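You operate a simulated robot arm through the tools that you are given. There is no shell and no other tool. Be economical: measure what you need, move in short steps, check, and stop when the job is done.

Carry out the task below with a simulated robot arm. There is one attempt and no reset: what you move stays moved.

Task
Disable the blue drive and clip on the card for its fault.
Fine: grey switch off, cord switch left on; the card goes under the clipboard's clip, shut again. Where these are worked on the way, their far stop is far enough and under half their travel is too little: clip of the clipboard.

It is judged by the outcome, as a careful person would: the job done as asked, and still so three seconds after it is handed in. It fails if anything else is knocked over, pushed out of place, dropped, spilled or broken.

Robot
A 6-joint arm with a two-finger parallel gripper, fixed in place. Base frame: the origin is at the foot of the arm, x ahead of it, y to its left, z up; the work surface is at about z = 750. Lengths are in mm, angles in degrees, forces in N, time in s.
With the tool pointing down near the work surface it reaches from about 260 to 680 mm from the base axis. Its first joint turns from -66.0 to 66.0 degrees. Payload 2.9 kg.
The TCP is the grasp point between the finger pads, 30 mm short of the fingertips. In the tool frame z runs along the fingers and y along their closing line. Largest opening 110 mm; finger width 20, thickness 10; the body of the gripper, 48 by 112 mm, starts 55 mm behind the TCP.
Orientation is told as [roll, pitch, yaw] about the base's x, y, z axes, in that order, counted from this pose: with the fingers straight down and closing along the base's y, the tool's x points along the base's -x, its y along +y and its z along -z.

Tools
- The arm moves only by the tool jog_arm. Its argument "increments" is a list of rows, each a list of 7 numbers: the shift along the tool's x, y, z in mm, then the turn, a rotation vector about the tool's x, y, z in degrees, then the opening, from 0 (shut) to 1 (fully open). In form: [[dx, dy, dz, ax, ay, az, grip], ...]. A call has 1 to 8 rows; each row is the pose to reach, as a shift and turn from the pose commanded when the call began, along the tool's axes at that moment. A row lasts 0.2 s, in which the tool goes at most 50 mm and 8.6 degrees; a call with a longer step from one row to the next is refused whole, and so is a gripper value outside its range. Where a pose cannot be reached the arm comes as near as it can. A force on the tool above 40 N (or 10 N above the force at the start of the call, whichever is more), or a blocked arm, ends the call early, and 0.2 s more pass. The fingers move at their own pace (about 108 mm/s each) and stop on an object; they squeeze with about 33 N. The grip force told is the motor's: it shows also when the fingers shut on nothing. Time passes only in rows, and 0.2 s behind the last, so rows that repeat a pose let the fingers close. It gives the time, the measured TCP pose, the force on the tool (base axes), the opening and the grip force at its end, in the units of the frame above (readings bear some noise), with the torque about the TCP (base axes, N m) and any sound that the robot's microphone picked up.
- Cameras (640 x 400 px; columns grow to the right, rows downward): "scene" is fixed at [77.1, 420.8, 1394]; the picture's right is [-0.75, -0.66, 0.00], its down [-0.28, 0.32, -0.91] and it looks along [0.60, -0.69, -0.42] (base axes); focal length 332 px, centre (320, 200). "wrist" rides on the gripper at [72, 17, -103] in the tool frame; the picture's right is [-0.23, 0.97, 0.00], its down [-0.76, -0.18, -0.62] and it looks along [-0.61, -0.14, 0.78] (tool axes); focal length 222 px, centre (320, 200). There is no depth. A picture from a camera that has moved, and an enlarged one, comes with that camera's place and axes in the base frame and with its lens. The place of the scene camera against the robot may be out by one fixed shift of up to 18 mm in any direction.
- capture(camera): a new picture of that camera. The clock stands still meanwhile.
- zoom(camera, box): a new picture of the part [left, top, right, bottom] of that camera's present view, enlarged. The clock stands still meanwhile.
- sign_off(): hands the job in; it is judged then, once.

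Go step by step. Nothing tells you positions but the pictures and the camera data: compare them with the known pose of the tool, close in by small moves and look again before you grip or let go. The budget is 120 turns and 76 pictures, counting those below and the enlarged ones. Unless the task says otherwise, let go and move clear before handing in, and close with one line.

The tools are called as a command line: name --pt "numbers of a row" for each row, then --argument value for the rest, lists and objects as JSON in quotes. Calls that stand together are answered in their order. jog_arm: Moves the arm, as the interface text tells. Its arguments: {"type":"object","properties":{"increments":{"type":"array"}},"required":["increments"]} The other tools are called the same way: capture (camera) takes a picture; zoom (camera, box) takes an enlarged picture of a part of a camera's view; sign_off () hands the job in.

At the start:

```text
time_s: 0.0
ee_pos: [362.0, -7.4, 1245.9]
orientation: [0.0, 0.0, 0.1]
wrist_force: [0.3, 0.0, -0.3]
moment: [0.03, 0.02, 0.03]
finger_gap: 110.1
gripper_force: 0.0
```

scene: 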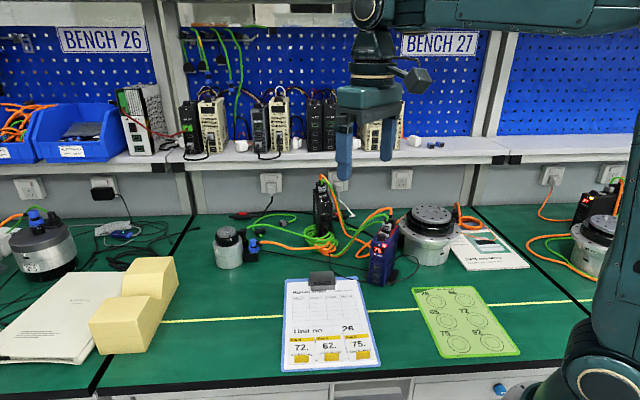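
wrist: 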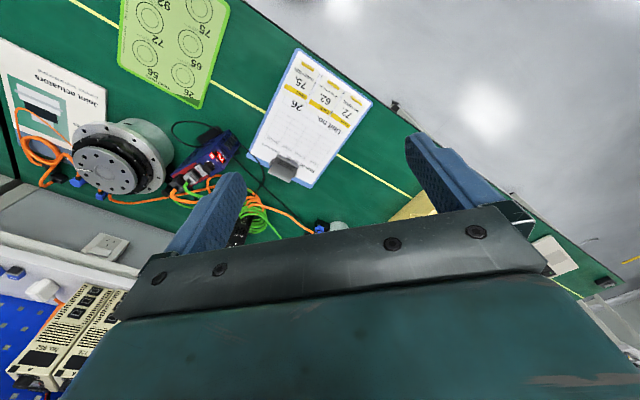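

I see a clipboard with three cards, a blue drive with a display, and a green sheet of circles. I'll look closer first.

zoom --camera "scene" --box '[270, 260, 390, 380]'

zoom --camera "scene" --box '[300, 170, 460, 290]'

zoom --camera "wrist" --box '[160, 110, 260, 210]'

zoom --camera "scene" --box '[400, 270, 530, 370]'

```text
3.33 times, centred on (330, 320) of scene
camera zoom: at [77.1, 420.8, 1394.0], right [-0.75, -0.66, 0.0], down [-0.28, 0.32, -0.91], along [0.6, -0.69, -0.42], focal length 1106 px, centre (287, -200)
```

zoom: 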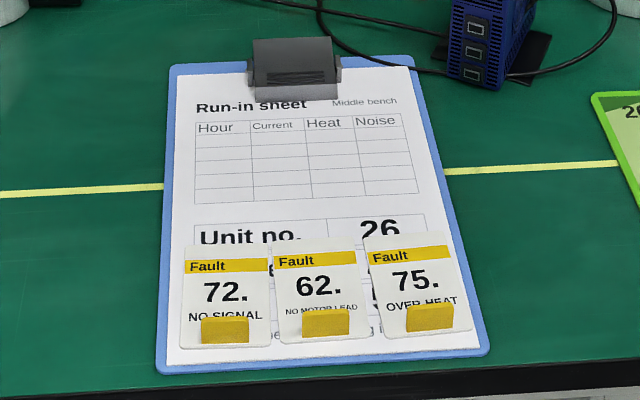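

```text
3.33 times, centred on (380, 230) of scene
camera zoom: at [77.1, 420.8, 1394.0], right [-0.75, -0.66, 0.0], down [-0.28, 0.32, -0.91], along [0.6, -0.69, -0.42], focal length 1106 px, centre (120, 100)
```

zoom: 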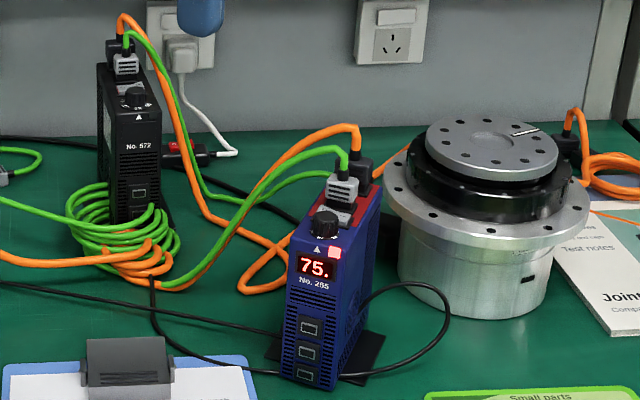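

```text
4.00 times, centred on (210, 160) of wrist
camera zoom: at [288.2, 9.1, 1348.9], right [0.23, 0.97, 0.0], down [0.76, -0.18, 0.62], along [0.61, -0.14, -0.78], focal length 888 px, centre (760, 360)
```

zoom: 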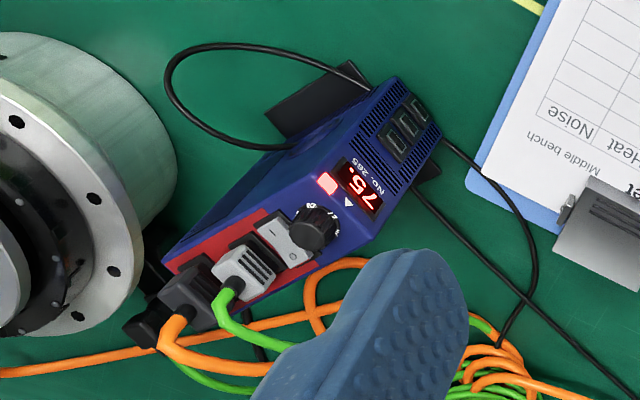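

```text
4.00 times, centred on (465, 320) of scene
camera zoom: at [77.1, 420.8, 1394.0], right [-0.75, -0.66, 0.0], down [-0.28, 0.32, -0.91], along [0.6, -0.69, -0.42], focal length 1328 px, centre (-260, -280)
```

zoom: 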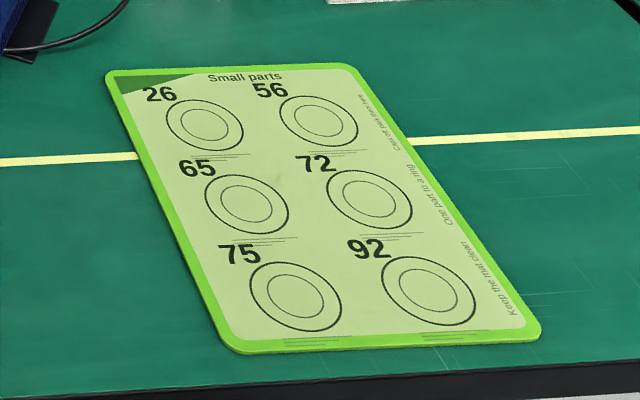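

The display reads 75 (over heat), so the rightmost card is the one. I'll move the wrist camera closer to the blue drive to see its switch.

jog_arm --pt "-1 -37 20 0 0 0 1" --pt "-2 -74 42 0 0 0 1" --pt "-3 -111 64 0 0 0 1" --pt "-4 -150 86 0 0 0 1" --pt "-5 -190 108 0 0 0 1" --pt "-6 -230 130 0 0 0 1" --pt "-7 -260 150 0 0 0 1"

capture --camera "wrist"

capture --camera "scene"

```text
time_s: 1.6
ee_pos: [367.1, -267.8, 1095.0]
orientation: [0.0, 0.0, 0.0]
wrist_force: [-0.5, -0.8, -0.6]
moment: [0.0, 0.02, 0.03]
finger_gap: 110.0
gripper_force: 0.1
```

```text
69 pictures are left
camera wrist: at [294.5, -250.3, 1197.6], right [0.23, 0.97, 0.0], down [0.76, -0.18, 0.62], along [0.61, -0.14, -0.78], focal length 222 px, centre (320, 200)
```

wrist: 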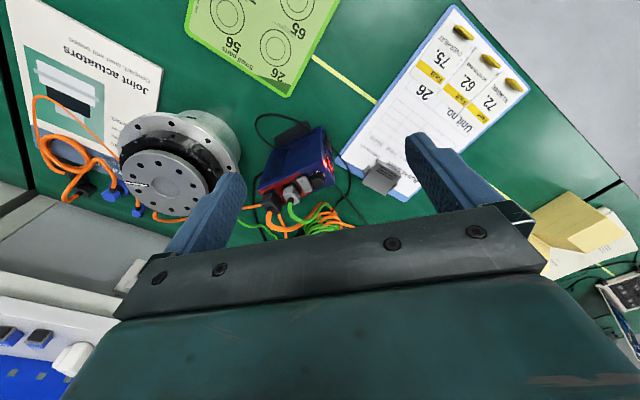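

```text
68 pictures are left
```

scene: 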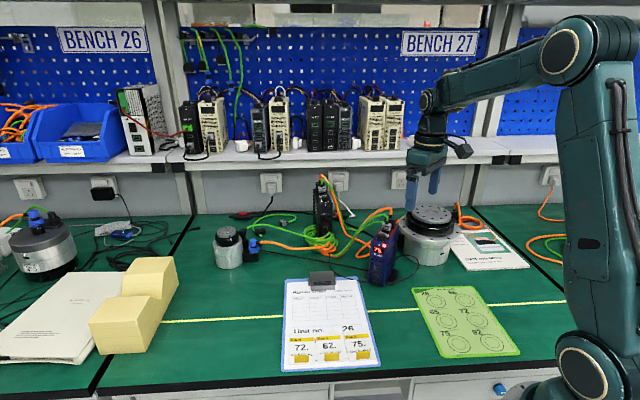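

zoom --camera "wrist" --box '[240, 110, 360, 240]'

zoom --camera "scene" --box '[350, 205, 420, 250]'

zoom --camera "wrist" --box '[330, 0, 530, 200]'

```text
3.08 times, centred on (300, 175) of wrist
camera zoom: at [294.5, -250.3, 1197.6], right [0.23, 0.97, 0.0], down [0.76, -0.18, 0.62], along [0.61, -0.14, -0.78], focal length 684 px, centre (382, 277)
```

zoom: 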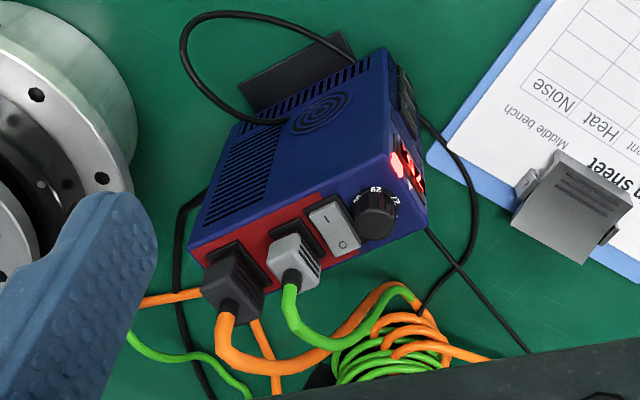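

```text
8.89 times, centred on (385, 228) of scene
camera zoom: at [77.1, 420.8, 1394.0], right [-0.75, -0.66, 0.0], down [-0.28, 0.32, -0.91], along [0.6, -0.69, -0.42], focal length 2951 px, centre (-258, -44)
```

zoom: 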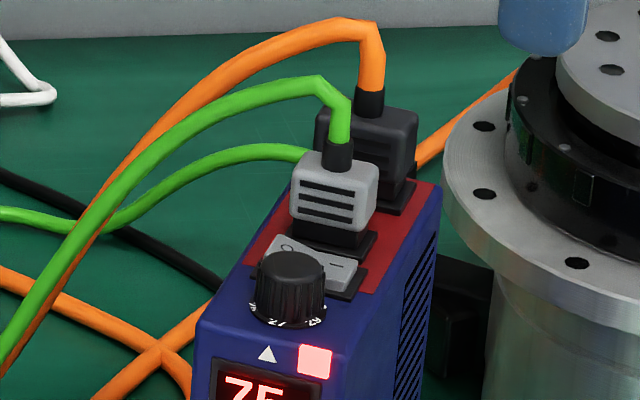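

```text
2.00 times, centred on (430, 100) of wrist
camera zoom: at [294.5, -250.3, 1197.6], right [0.23, 0.97, 0.0], down [0.76, -0.18, 0.62], along [0.61, -0.14, -0.78], focal length 444 px, centre (100, 400)
```

zoom: 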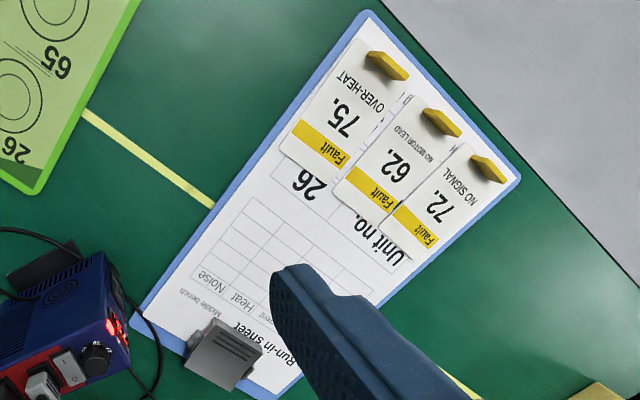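

The grey rocker sits on the drive's top, between the knob and the grey plug, with its O end on the far (+x) side. I'll hover the right-hand finger (−y) near it and look.

jog_arm --pt "-35 1 20 0 0 0 1" --pt "-70 3 40 0 0 0 1" --pt "-105 5 62 0 0 0 1" --pt "-138 6 85 0 0 0 1"

capture --camera "wrist"

zoom --camera "scene" --box '[320, 165, 440, 240]'

```text
time_s: 2.6
ee_pos: [506.4, -261.8, 1011.0]
orientation: [0.0, -0.1, -0.1]
wrist_force: [-0.4, 0.1, 1.0]
moment: [0.0, -0.01, -0.05]
finger_gap: 110.0
gripper_force: 0.1
```

```text
64 pictures are left
camera wrist: at [433.6, -244.3, 1113.7], right [0.23, 0.97, 0.0], down [0.76, -0.18, 0.62], along [0.61, -0.14, -0.78], focal length 222 px, centre (320, 200)
```

wrist: 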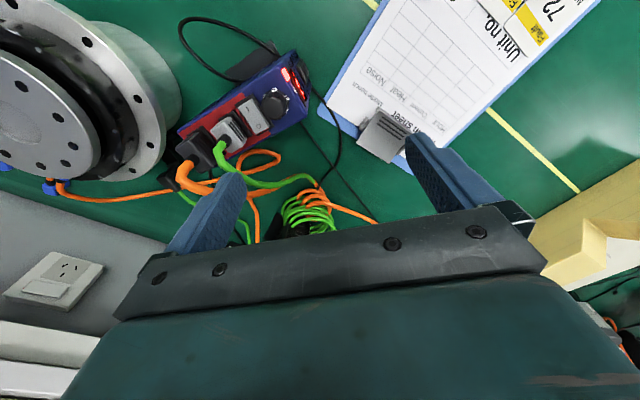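

```text
5.33 times, centred on (380, 202) of scene
camera zoom: at [77.1, 420.8, 1394.0], right [-0.75, -0.66, 0.0], down [-0.28, 0.32, -0.91], along [0.6, -0.69, -0.42], focal length 1770 px, centre (0, 187)
```

zoom: 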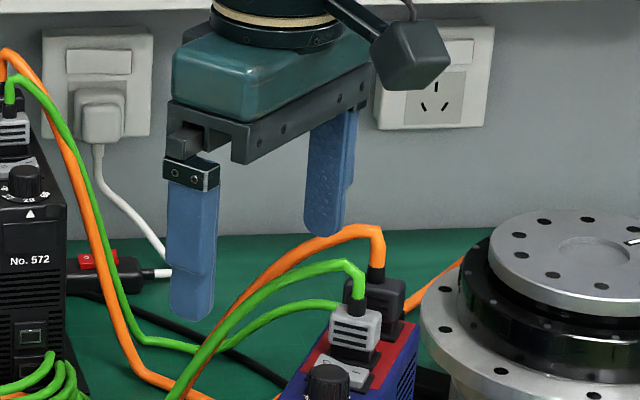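

zoom --camera "wrist" --box '[170, 50, 330, 210]'

```text
2.50 times, centred on (250, 130) of wrist
camera zoom: at [433.6, -244.3, 1113.7], right [0.23, 0.97, 0.0], down [0.76, -0.18, 0.62], along [0.61, -0.14, -0.78], focal length 555 px, centre (495, 375)
```

zoom: 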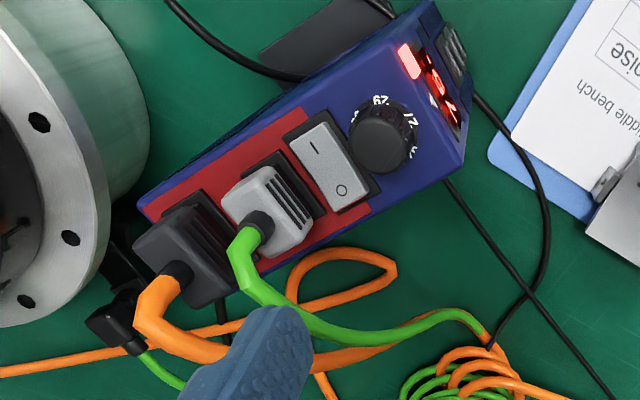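

The rocker's O end is at about (495, −318, 907), the drive is yawed about 13°, and there is room for a 10 mm finger between knob and plug. I'll turn the tool to match and hover over the O end.

jog_arm --pt "11 2 5 0 0 -6.5 1" --pt "22.5 4.7 15 0 0 -13 1" --pt "22.5 4.7 46 0 0 -13 1" --pt "22.5 4.7 46 0 0 -13 1"

zoom --camera "wrist" --box '[150, 50, 330, 230]'

zoom --camera "scene" --box '[340, 180, 440, 250]'

```text
time_s: 3.6
ee_pos: [483.3, -256.5, 965.9]
orientation: [0.0, 0.0, 13.1]
wrist_force: [0.9, 0.6, 0.0]
moment: [-0.03, -0.02, 0.0]
finger_gap: 110.2
gripper_force: 0.1
```

```text
2.22 times, centred on (240, 140) of wrist
camera zoom: at [409.2, -256.1, 1067.9], right [0.0, 1.0, 0.0], down [0.78, 0.0, 0.62], along [0.62, 0.0, -0.78], focal length 494 px, centre (498, 333)
```

zoom: 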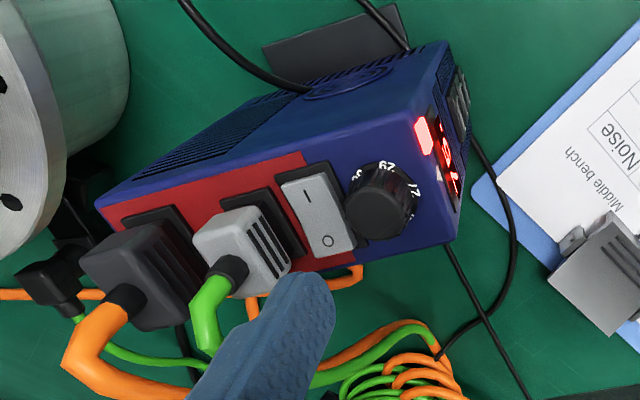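

```text
5.71 times, centred on (390, 215) of scene
camera zoom: at [77.1, 420.8, 1394.0], right [-0.75, -0.66, 0.0], down [-0.28, 0.32, -0.91], along [0.6, -0.69, -0.42], focal length 1897 px, centre (-80, 114)
```

zoom: 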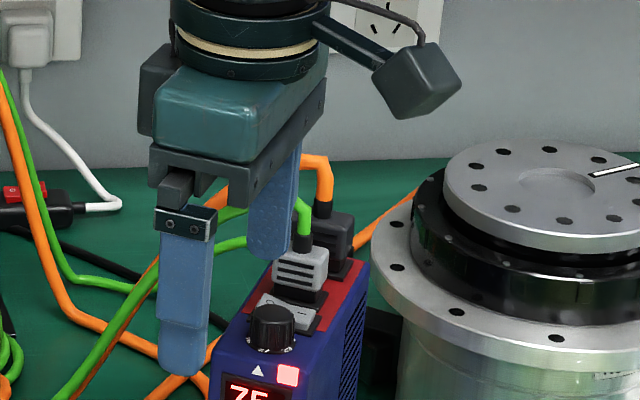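

The finger lines up with the O end as predicted. I'll descend in small steps.

jog_arm --pt "0 0 12 0 0 0 1" --pt "0 0 22 0 0 0 1" --pt "0 0 25 0 0 0 1" --pt "0 0 28 0 0 0 1" --pt "0 0 30 0 0 0 1" --pt "0 0 32 0 0 0 1"

zoom --camera "wrist" --box '[150, 50, 330, 230]'

zoom --camera "scene" --box '[340, 180, 440, 250]'

```text
time_s: 5.0
ee_pos: [484.7, -258.4, 936.5]
orientation: [-0.3, -0.4, 12.9]
wrist_force: [-6.1, 3.0, 36.2]
moment: [-1.9, 0.05, -0.16]
finger_gap: 107.4
gripper_force: 0.0
```

```text
2.22 times, centred on (240, 140) of wrist
camera zoom: at [409.5, -256.6, 1038.8], right [0.0, 1.0, 0.0], down [0.78, 0.0, 0.63], along [0.63, -0.01, -0.78], focal length 494 px, centre (498, 333)
```

zoom: 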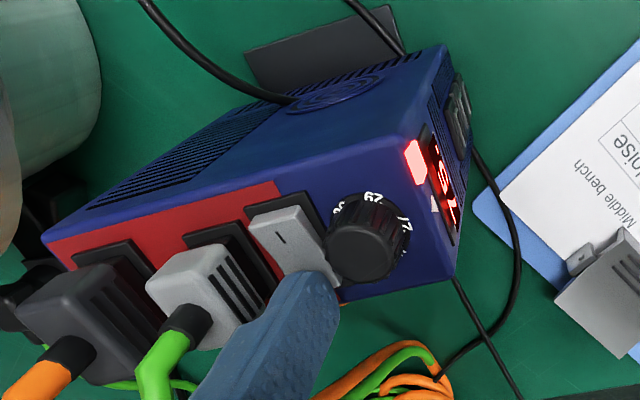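

```text
5.71 times, centred on (390, 215) of scene
camera zoom: at [76.4, 421.3, 1393.9], right [-0.75, -0.66, 0.0], down [-0.27, 0.32, -0.91], along [0.6, -0.69, -0.42], focal length 1897 px, centre (-80, 114)
```

zoom: 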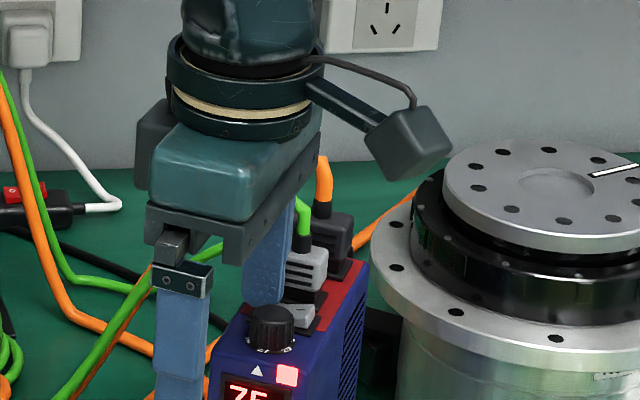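

Contact gives 36 N but the display is still lit. I'll lift and look at the rocker.

jog_arm --pt "0 0 -15 0 0 0 1" --pt "0 0 -30 0 0 0 1" --pt "0 0 -30 0 0 0 1"

zoom --camera "wrist" --box '[190, 90, 310, 190]'

zoom --camera "scene" --box '[360, 210, 420, 250]'

```text
time_s: 5.8
ee_pos: [484.0, -256.7, 960.9]
orientation: [0.1, 0.1, 13.0]
wrist_force: [-0.1, 0.0, -0.3]
moment: [-0.01, 0.0, 0.04]
finger_gap: 110.0
gripper_force: 0.2
```

```text
4.00 times, centred on (250, 140) of wrist
camera zoom: at [409.8, -257.3, 1064.9], right [0.0, 1.0, 0.0], down [0.78, 0.0, 0.62], along [0.62, 0.0, -0.78], focal length 888 px, centre (600, 440)
```

zoom: 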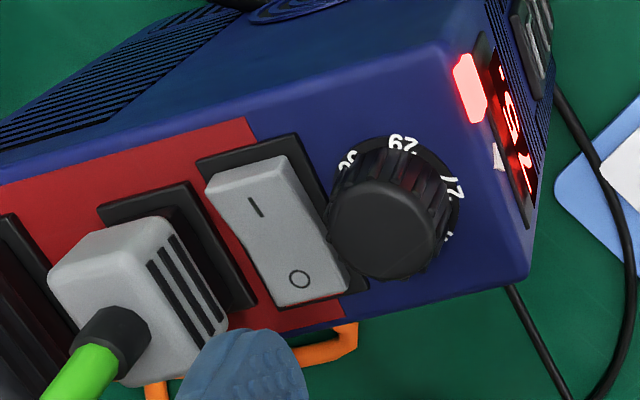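

```text
10.00 times, centred on (390, 230) of scene
camera zoom: at [77.1, 420.8, 1394.0], right [-0.75, -0.66, 0.0], down [-0.28, 0.32, -0.91], along [0.6, -0.69, -0.42], focal length 3320 px, centre (-380, -100)
```

zoom: 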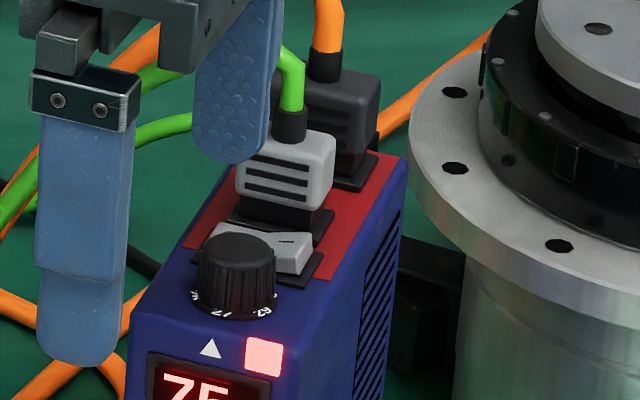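

The rocker looks flipped (I end now raised), though the display stays lit, as cord power remains. I'll press once more, a bit further out, to be sure it's at its stop.

jog_arm --pt "-5 1 10 0 0 0 1" --pt "-5 1 20 0 0 0 1" --pt "-5 1 24 0 0 0 1" --pt "-5 1 26 0 0 0 1" --pt "-5 1 28 0 0 0 1" --pt "-5 1 30 0 0 0 1"

jog_arm --pt "0 0 -15 0 0 0 1" --pt "0 0 -40 0 0 0 1" --pt "0 0 -75 0 0 0 1" --pt "0 0 -75 0 0 0 1"

zoom --camera "wrist" --box '[190, 70, 310, 170]'

zoom --camera "scene" --box '[350, 205, 420, 250]'

```text
time_s: 7.2
ee_pos: [488.0, -256.5, 936.5]
orientation: [-0.4, -0.3, 13.0]
wrist_force: [-1.3, 1.8, 24.0]
moment: [-1.26, -0.03, -0.07]
finger_gap: 109.1
gripper_force: 0.1
```

```text
time_s: 8.2
ee_pos: [487.0, -255.1, 1009.6]
orientation: [0.1, 0.1, 13.0]
wrist_force: [-0.1, 0.6, -0.3]
moment: [-0.01, 0.01, 0.0]
finger_gap: 109.8
gripper_force: 0.0
```

```text
4.00 times, centred on (250, 120) of wrist
camera zoom: at [413.0, -255.3, 1111.9], right [0.0, 1.0, 0.0], down [0.78, 0.0, 0.62], along [0.62, 0.0, -0.78], focal length 888 px, centre (600, 520)
```

zoom: 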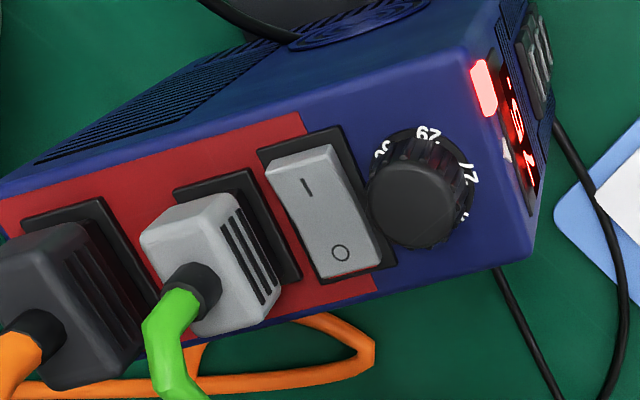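

```text
8.89 times, centred on (385, 228) of scene
camera zoom: at [77.1, 420.8, 1394.0], right [-0.75, -0.66, 0.0], down [-0.28, 0.32, -0.91], along [0.6, -0.69, -0.42], focal length 2951 px, centre (-258, -44)
```

zoom: 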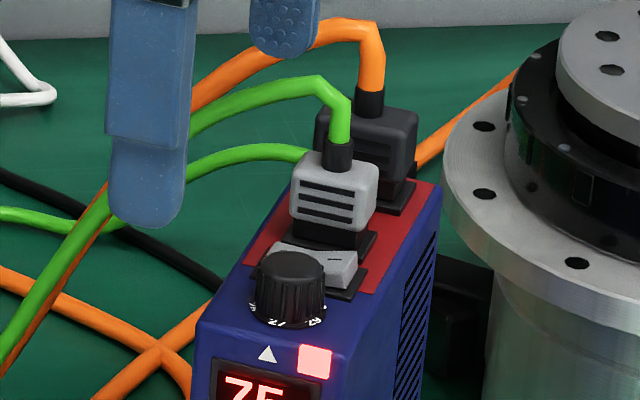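

The rocker is now off (I end raised) and the drive hasn't moved. Next I'll turn to align with the clipboard and look at its clip.

jog_arm --pt "-10 20 5 0 0 8.3 1" --pt "-25 42 15 0 0 16.6 1" --pt "-40 65 30 0 0 24.9 1" --pt "-55 88 50 0 0 33.2 1" --pt "-70 110 70 0 0 41.5 1" --pt "-82 128 90 0 0 49.8 1" --pt "-92.5 142.8 110 0 0 58 1"

capture --camera "wrist"

zoom --camera "scene" --box '[280, 260, 380, 320]'

```text
time_s: 9.8
ee_pos: [545.6, -92.7, 897.7]
orientation: [0.1, 0.0, -45.1]
wrist_force: [0.8, -0.2, -0.4]
moment: [-0.04, -0.03, -0.01]
finger_gap: 109.9
gripper_force: 0.0
```

```text
53 pictures are left
camera wrist: at [506.7, -30.9, 1000.8], right [0.85, 0.53, 0.0], down [0.41, -0.66, 0.62], along [0.33, -0.53, -0.78], focal length 222 px, centre (320, 200)
```

wrist: 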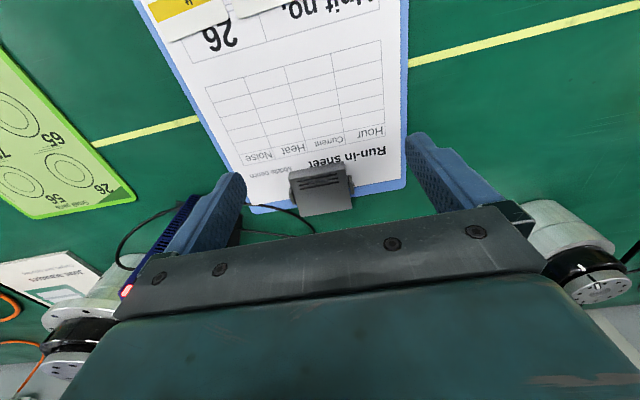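

```text
6.40 times, centred on (330, 290) of scene
camera zoom: at [77.1, 420.8, 1394.0], right [-0.75, -0.66, 0.0], down [-0.28, 0.32, -0.91], along [0.6, -0.69, -0.42], focal length 2125 px, centre (256, -376)
```

zoom: 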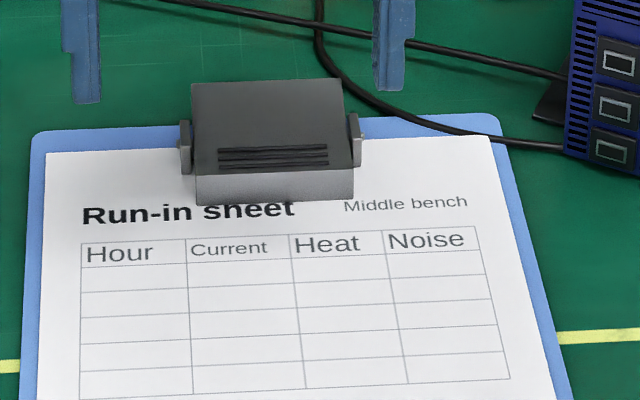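

zoom --camera "wrist" --box '[250, 130, 390, 230]'

```text
4.00 times, centred on (320, 180) of wrist
camera zoom: at [506.7, -30.9, 1000.8], right [0.85, 0.53, 0.0], down [0.41, -0.66, 0.62], along [0.33, -0.53, -0.78], focal length 888 px, centre (320, 280)
```

zoom: 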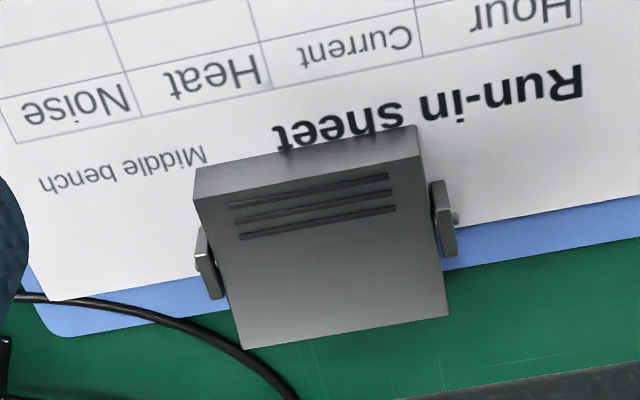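

The clip is a hinged plate whose raised rear edge is at about (616, −192, 785). Pressing the rear should open the jaw. I'll close the fingers and hover over the rear edge.

jog_arm --pt "-40 -7 15 0 0 0 0.5" --pt "-80 -14 35 0 0 0 0" --pt "-110 -20 60 0 0 0 0" --pt "-110 -20 60 0 0 0 0" --pt "-110 -20 60 0 0 0 0"

capture --camera "wrist"

zoom --camera "scene" --box '[280, 240, 380, 310]'

```text
time_s: 11.0
ee_pos: [608.4, -186.4, 838.0]
orientation: [0.1, -0.1, -45.1]
wrist_force: [-0.1, 0.9, -0.3]
moment: [-0.01, -0.02, 0.02]
finger_gap: 0.0
gripper_force: 32.6
```

```text
50 pictures are left
camera wrist: at [569.2, -124.5, 940.6], right [0.85, 0.53, 0.0], down [0.41, -0.66, 0.62], along [0.33, -0.53, -0.78], focal length 222 px, centre (320, 200)
```

wrist: 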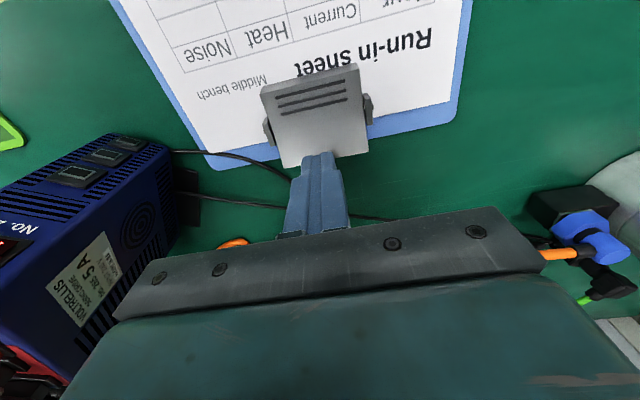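

```text
5.71 times, centred on (330, 275) of scene
camera zoom: at [77.1, 420.8, 1394.0], right [-0.75, -0.66, 0.0], down [-0.28, 0.32, -0.91], along [0.6, -0.69, -0.42], focal length 1897 px, centre (263, -229)
```

zoom: 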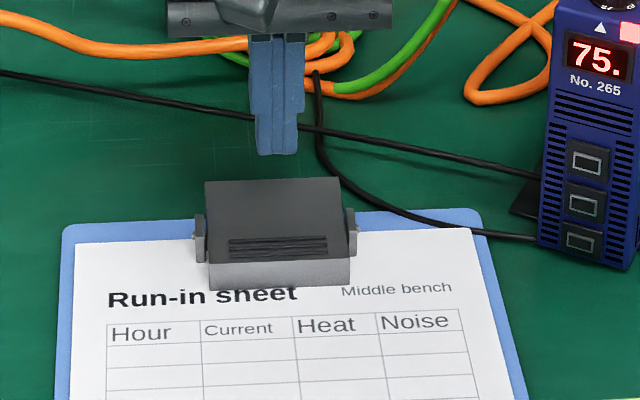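

The tip is about 10 mm in from the rear edge; I'll shift 4 mm rearward and press down in steps.

jog_arm --pt "-4 0 15 0 0 0 0" --pt "-4 0 22 0 0 0 0" --pt "-4 0 27 0 0 0 0" --pt "-4 0 31 0 0 0 0" --pt "-4 0 35 0 0 0 0"

zoom --camera "scene" --box '[280, 240, 380, 310]'

```text
time_s: 12.2
ee_pos: [613.0, -188.9, 802.7]
orientation: [0.0, 0.0, -45.0]
wrist_force: [0.3, -0.1, 0.1]
moment: [-0.01, -0.03, -0.04]
finger_gap: 0.0
gripper_force: 32.8
```

```text
5.71 times, centred on (330, 275) of scene
camera zoom: at [77.1, 420.8, 1394.0], right [-0.75, -0.66, 0.0], down [-0.28, 0.32, -0.91], along [0.6, -0.69, -0.42], focal length 1897 px, centre (263, -229)
```

zoom: 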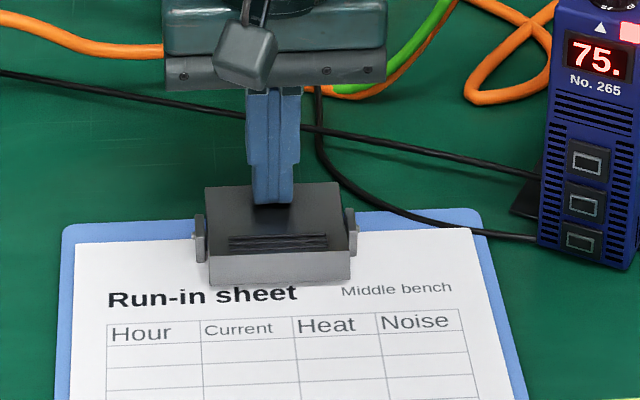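

It's turning with little force. Continue down.

jog_arm --pt "0 0 4 0 0 0 0" --pt "0 0 8 0 0 0 0" --pt "0 0 12 0 0 0 0" --pt "0 0 15 0 0 0 0"

zoom --camera "scene" --box '[280, 240, 380, 310]'

```text
time_s: 13.1
ee_pos: [615.9, -190.3, 797.7]
orientation: [0.2, -0.4, -44.9]
wrist_force: [-1.1, -0.4, 4.0]
moment: [0.03, 0.07, 0.04]
finger_gap: 0.0
gripper_force: 33.6
stopped in row 4: the force on the tool passed its limit at 45 N (the readings are from after the stop); the commanded pose is now the measured one
```

```text
5.71 times, centred on (330, 275) of scene
camera zoom: at [77.0, 420.8, 1394.0], right [-0.75, -0.66, 0.0], down [-0.28, 0.32, -0.91], along [0.6, -0.69, -0.42], focal length 1897 px, centre (263, -229)
```

zoom: 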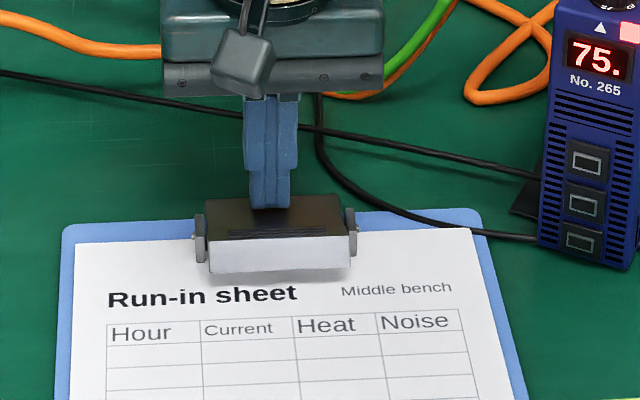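

The jaw is up at its stop. I'll lift off and see whether it stays open.

jog_arm --pt "0 0 -20 0 0 0 0" --pt "0 0 -60 0 0 0 0" --pt "30 10 -100 0 0 0 0" --pt "60 30 -130 0 0 0 0"

zoom --camera "scene" --box '[280, 240, 380, 310]'

capture --camera "wrist"

```text
refused: row 3 steps farther than a row can; nothing moved
```

```text
5.71 times, centred on (330, 275) of scene
camera zoom: at [77.0, 420.8, 1394.0], right [-0.75, -0.66, 0.0], down [-0.28, 0.32, -0.91], along [0.6, -0.69, -0.42], focal length 1897 px, centre (263, -229)
```

zoom: 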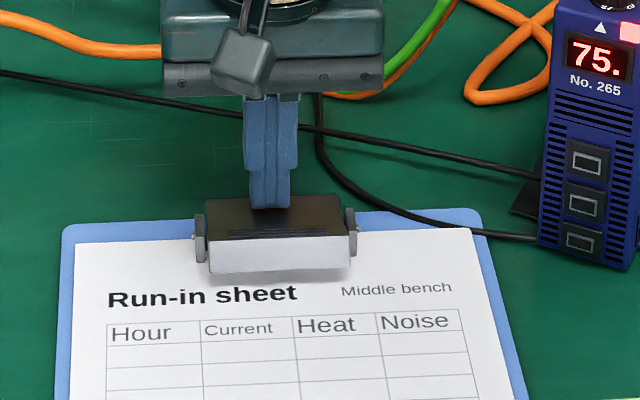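

```text
45 pictures are left
camera wrist: at [575.6, -127.6, 900.1], right [0.85, 0.53, 0.01], down [0.41, -0.66, 0.63], along [0.34, -0.53, -0.78], focal length 222 px, centre (320, 200)
```

wrist: 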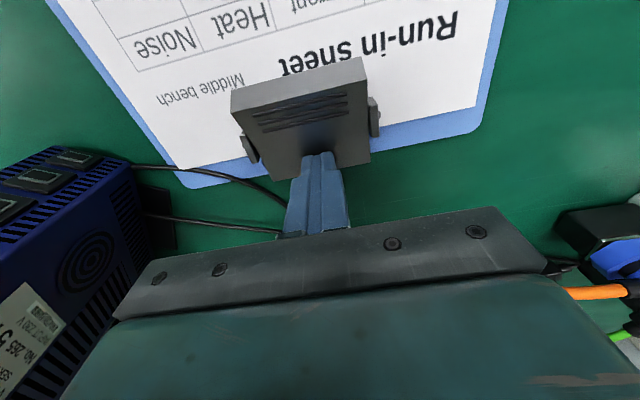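

jog_arm --pt "0 0 -20 0 0 0 0" --pt "0 0 -60 0 0 0 0" --pt "20 0 -95 0 0 0 0" --pt "60 -10 -105 0 0 0 0" --pt "105 -20 -105 0 0 0 0" --pt "150 -25 -105 0 0 0 0" --pt "195 -30 -100 0 0 0 0" --pt "240 -35 -95 0 0 0 0.5"

jog_arm --pt "40 -5 0 0 0 0 0.8" --pt "80 -10 0 0 0 0 0.8"

zoom --camera "scene" --box '[280, 250, 390, 370]'

capture --camera "wrist"

```text
time_s: 14.9
ee_pos: [421.3, -45.7, 890.6]
orientation: [0.3, -0.5, -45.0]
wrist_force: [-0.6, 0.2, 0.1]
moment: [-0.01, 0.0, 0.03]
finger_gap: 55.1
gripper_force: 0.0
```

```text
time_s: 15.5
ee_pos: [355.1, 5.9, 888.7]
orientation: [0.2, -0.4, -44.9]
wrist_force: [0.2, -0.7, 0.4]
moment: [0.01, -0.02, -0.01]
finger_gap: 87.9
gripper_force: 0.2
```

```text
3.33 times, centred on (335, 310) of scene
camera zoom: at [77.1, 420.8, 1394.0], right [-0.75, -0.66, 0.0], down [-0.28, 0.32, -0.91], along [0.6, -0.69, -0.42], focal length 1106 px, centre (270, -167)
```

zoom: 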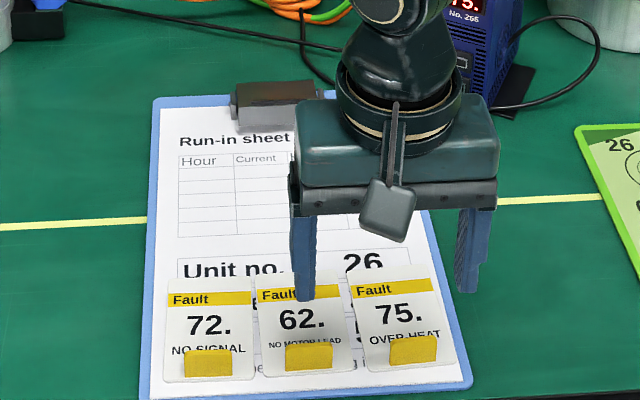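

```text
43 pictures are left
camera wrist: at [315.6, 68.9, 990.2], right [0.85, 0.53, 0.01], down [0.41, -0.66, 0.63], along [0.34, -0.53, -0.78], focal length 222 px, centre (320, 200)
```

wrist: 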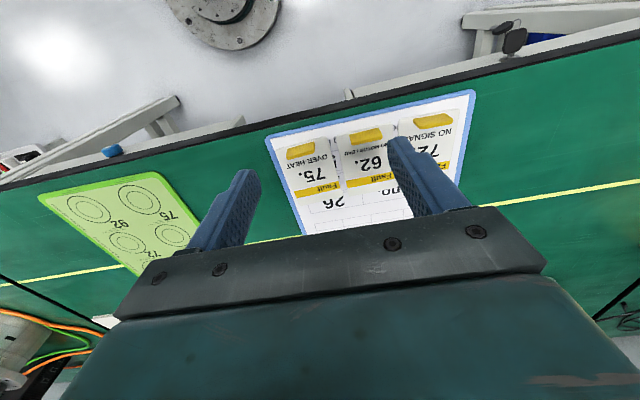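

zoom --camera "wrist" --box '[260, 110, 400, 220]'

zoom --camera "scene" --box '[330, 320, 400, 375]'

```text
3.64 times, centred on (330, 165) of wrist
camera zoom: at [315.6, 68.9, 990.2], right [0.85, 0.53, 0.01], down [0.41, -0.66, 0.63], along [0.34, -0.53, -0.78], focal length 808 px, centre (284, 327)
```

zoom: 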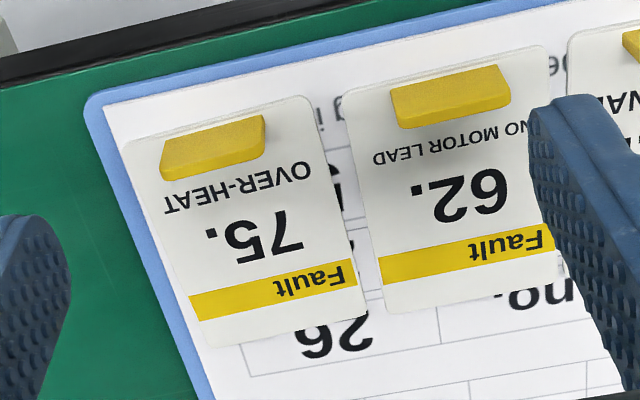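

```text
7.27 times, centred on (365, 348) of scene
camera zoom: at [77.1, 420.8, 1394.0], right [-0.75, -0.66, 0.0], down [-0.28, 0.32, -0.91], along [0.6, -0.69, -0.42], focal length 2414 px, centre (-7, -873)
```

zoom: 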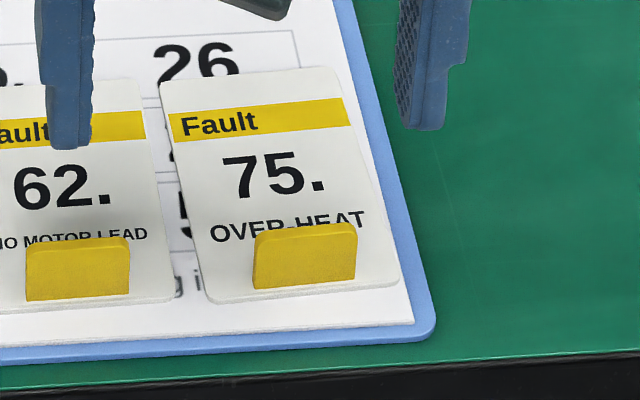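

The clip stays open. The "75" card is about 60 × 83 mm with an upright yellow tab near (360, −38). I'll turn the gripper so it closes along the card's length, across the tab.

jog_arm --pt "-5 -4 0 0 0 -8.5 0.6" --pt "-10 -8 0 0 0 -17 0.6" --pt "-15 -12 0 0 0 -25.5 0.6" --pt "-20 -16 0 0 0 -34 0.6" --pt "-25 -20 0 0 0 -42.5 0.6" --pt "-30 -24 10 0 0 -51 0.6" --pt "-33 -26 20 0 0 -59.5 0.6" --pt "-34.6 -27.6 30 0 0 -68 0.6"

jog_arm --pt "0 0 5 0 0 -8 0.6" --pt "0 0 15 0 0 -16 0.6" --pt "0 0 20 0 0 -23 0.6" --pt "0 0 20 0 0 -23 0.6"

capture --camera "wrist"

zoom --camera "scene" --box '[310, 290, 420, 380]'

```text
time_s: 17.3
ee_pos: [361.7, -41.7, 858.7]
orientation: [-0.3, -0.4, 23.1]
wrist_force: [0.2, 0.8, -0.1]
moment: [-0.01, 0.02, -0.02]
finger_gap: 66.2
gripper_force: 0.1
```

```text
time_s: 18.3
ee_pos: [362.1, -40.3, 840.1]
orientation: [-0.3, -0.2, 46.1]
wrist_force: [-0.1, -0.3, 0.0]
moment: [0.02, 0.0, -0.03]
finger_gap: 66.2
gripper_force: 0.0
```

```text
40 pictures are left
camera wrist: at [298.4, -81.5, 942.5], right [-0.54, 0.84, -0.01], down [0.65, 0.43, 0.63], along [0.53, 0.34, -0.78], focal length 222 px, centre (320, 200)
```

wrist: 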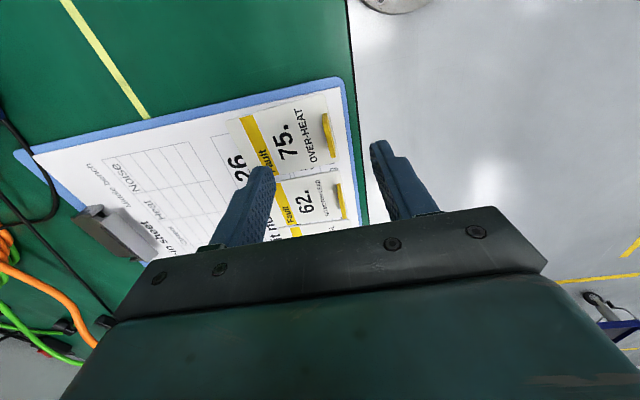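

```text
4.44 times, centred on (365, 335) of scene
camera zoom: at [77.1, 420.8, 1394.0], right [-0.75, -0.66, 0.0], down [-0.28, 0.32, -0.91], along [0.6, -0.69, -0.42], focal length 1475 px, centre (120, -400)
```

zoom: 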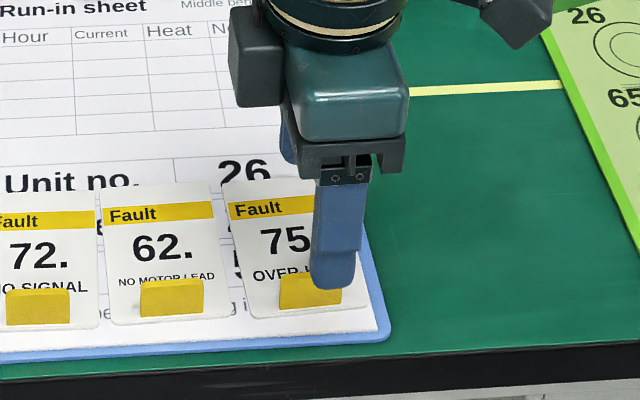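

zoom --camera "wrist" --box '[240, 80, 400, 220]'

```text
2.86 times, centred on (320, 150) of wrist
camera zoom: at [298.4, -81.5, 942.5], right [-0.54, 0.84, -0.01], down [0.65, 0.43, 0.63], along [0.53, 0.34, -0.78], focal length 635 px, centre (320, 343)
```

zoom: 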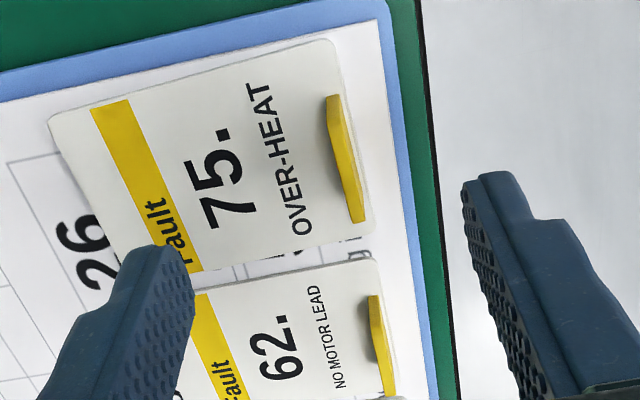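

The tab is centred near (358, −36). I'll shift 5 mm, narrow the opening and descend with tips just above the card.

jog_arm --pt "0 5 15 0 0 0 0.4" --pt "0 5 30 0 0 0 0.4" --pt "0 5 40 0 0 0 0.4" --pt "0 5 46 0 0 0 0.4" --pt "0 5 48 0 0 0 0.4"

zoom --camera "wrist" --box '[240, 80, 400, 220]'

zoom --camera "scene" --box '[330, 300, 410, 370]'

```text
time_s: 19.5
ee_pos: [358.2, -37.5, 791.8]
orientation: [-0.5, -0.2, 45.9]
wrist_force: [-0.5, -0.1, 0.4]
moment: [-0.01, -0.01, 0.02]
finger_gap: 44.1
gripper_force: 0.0
```

```text
2.86 times, centred on (320, 150) of wrist
camera zoom: at [295.3, -77.7, 894.1], right [-0.54, 0.84, -0.01], down [0.65, 0.43, 0.63], along [0.53, 0.34, -0.78], focal length 635 px, centre (320, 343)
```

zoom: 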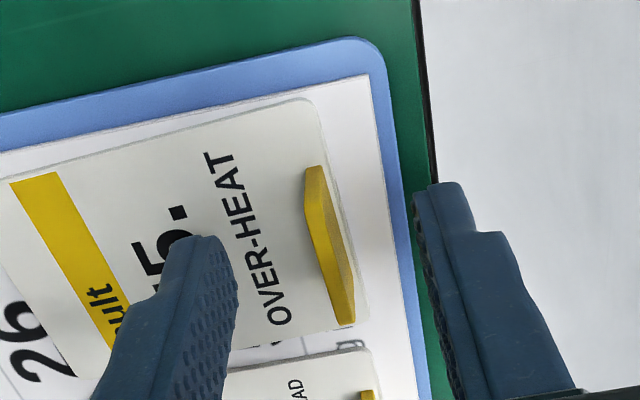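

```text
5.71 times, centred on (370, 335) of scene
camera zoom: at [77.1, 420.8, 1394.0], right [-0.75, -0.66, 0.0], down [-0.28, 0.32, -0.91], along [0.6, -0.69, -0.42], focal length 1897 px, centre (34, -571)
```

zoom: 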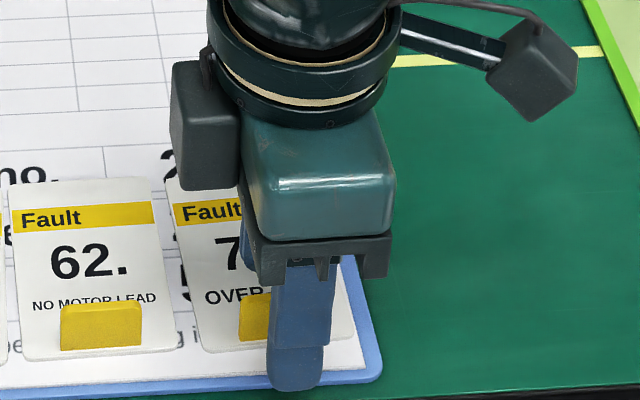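

Fingers straddle the tab but sit about 4 mm off its middle; I'll shift and close.

jog_arm --pt "-4 2 0 0 0 0 0.3" --pt "-4 2 0.5 0 0 0 0.15" --pt "-4 2 0.5 0 0 0 0" --pt "-4 2 0.5 0 0 0 0" --pt "-4 2 0.5 0 0 0 0"

zoom --camera "wrist" --box '[240, 80, 400, 220]'

```text
time_s: 20.7
ee_pos: [358.1, -33.9, 791.4]
orientation: [-0.3, -0.1, 46.0]
wrist_force: [-0.2, 0.6, -0.1]
moment: [0.02, -0.01, 0.0]
finger_gap: 2.2
gripper_force: 32.8
```

```text
2.86 times, centred on (320, 150) of wrist
camera zoom: at [296.4, -73.2, 893.4], right [-0.54, 0.84, -0.01], down [0.65, 0.43, 0.63], along [0.53, 0.34, -0.78], focal length 635 px, centre (320, 343)
```

zoom: 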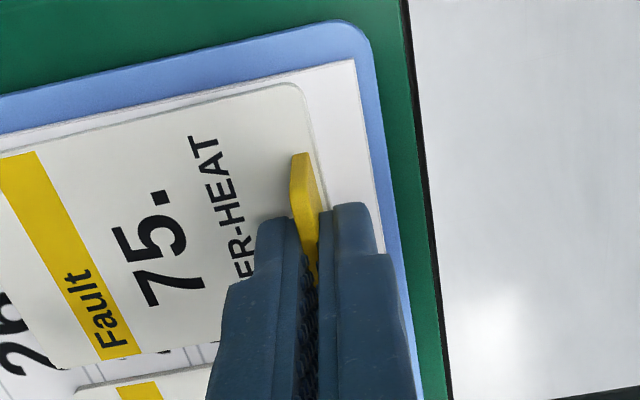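

Gripped (2.2 mm). Lift 25 mm and check.

jog_arm --pt "0 0 -5 0 0 0 0" --pt "0 0 -15 0 0 0 0" --pt "0 0 -25 0 0 0 0" --pt "0 0 -25 0 0 0 0"

capture --camera "wrist"

zoom --camera "scene" --box '[290, 250, 410, 370]'

```text
time_s: 21.7
ee_pos: [360.0, -33.0, 815.1]
orientation: [-0.4, -0.2, 46.0]
wrist_force: [0.6, 0.4, 0.0]
moment: [-0.03, 0.01, 0.02]
finger_gap: 2.4
gripper_force: 33.0
```

```text
34 pictures are left
camera wrist: at [295.7, -72.9, 918.4], right [-0.54, 0.84, -0.01], down [0.65, 0.43, 0.63], along [0.53, 0.34, -0.78], focal length 222 px, centre (320, 200)
```

wrist: 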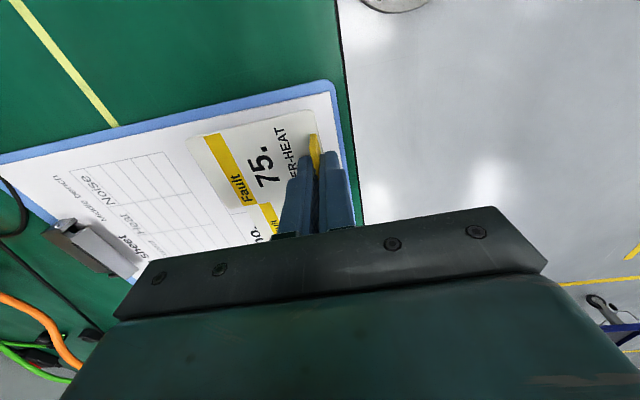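

```text
3.33 times, centred on (350, 310) of scene
camera zoom: at [77.1, 420.8, 1394.0], right [-0.75, -0.66, 0.0], down [-0.28, 0.32, -0.91], along [0.6, -0.69, -0.42], focal length 1106 px, centre (220, -167)
```

zoom: 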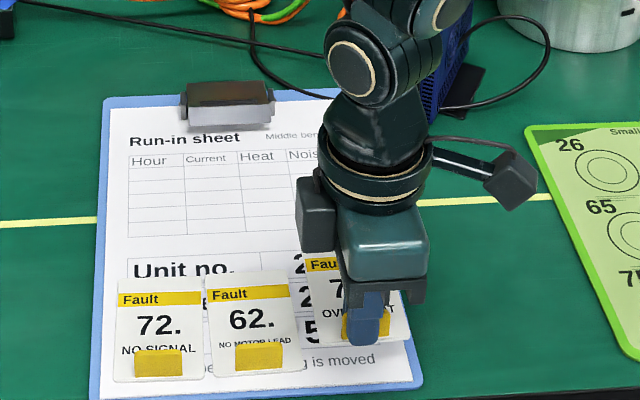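

The card came up level. I'll carry it over the board, stopping with its top edge about 20 mm short of the open jaw.

jog_arm --pt "0 -20 -20 0 0 0 0" --pt "-15 -50 -20 0 0 0 0" --pt "-35 -85 -20 0 0 0 0" --pt "-55 -115 -15 0 0 0 0" --pt "-71 -134 0 0 0 0 0" --pt "-71 -134 0 0 0 0 0"

capture --camera "wrist"

zoom --camera "scene" --box '[270, 240, 390, 340]'

```text
time_s: 23.1
ee_pos: [505.0, -75.1, 817.8]
orientation: [-0.4, -0.1, 46.0]
wrist_force: [0.8, 0.0, -0.8]
moment: [0.02, -0.02, -0.02]
finger_gap: 2.6
gripper_force: 33.0
```

```text
32 pictures are left
camera wrist: at [442.5, -115.1, 919.6], right [-0.54, 0.84, -0.01], down [0.65, 0.43, 0.63], along [0.53, 0.34, -0.78], focal length 222 px, centre (320, 200)
```

wrist: 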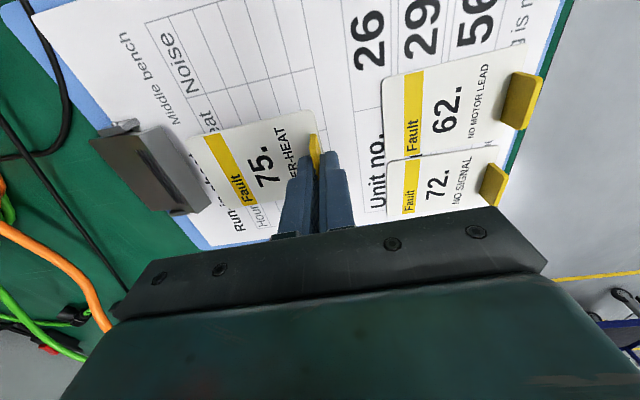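

```text
4.00 times, centred on (330, 290) of scene
camera zoom: at [77.1, 420.8, 1394.0], right [-0.75, -0.66, 0.0], down [-0.28, 0.32, -0.91], along [0.6, -0.69, -0.42], focal length 1328 px, centre (280, -160)
```

zoom: 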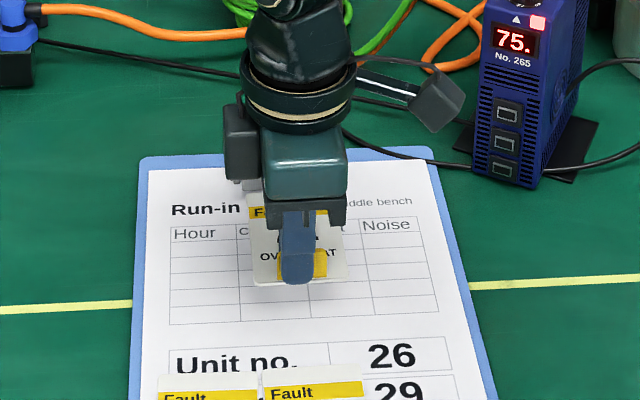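

zoom --camera "wrist" --box '[80, 90, 340, 250]'

```text
2.46 times, centred on (210, 170) of wrist
camera zoom: at [442.5, -115.1, 919.6], right [-0.54, 0.84, -0.01], down [0.65, 0.43, 0.63], along [0.53, 0.34, -0.78], focal length 547 px, centre (591, 274)
```

zoom: 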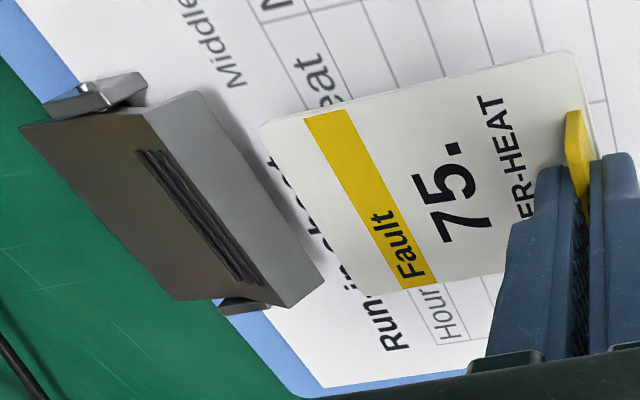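

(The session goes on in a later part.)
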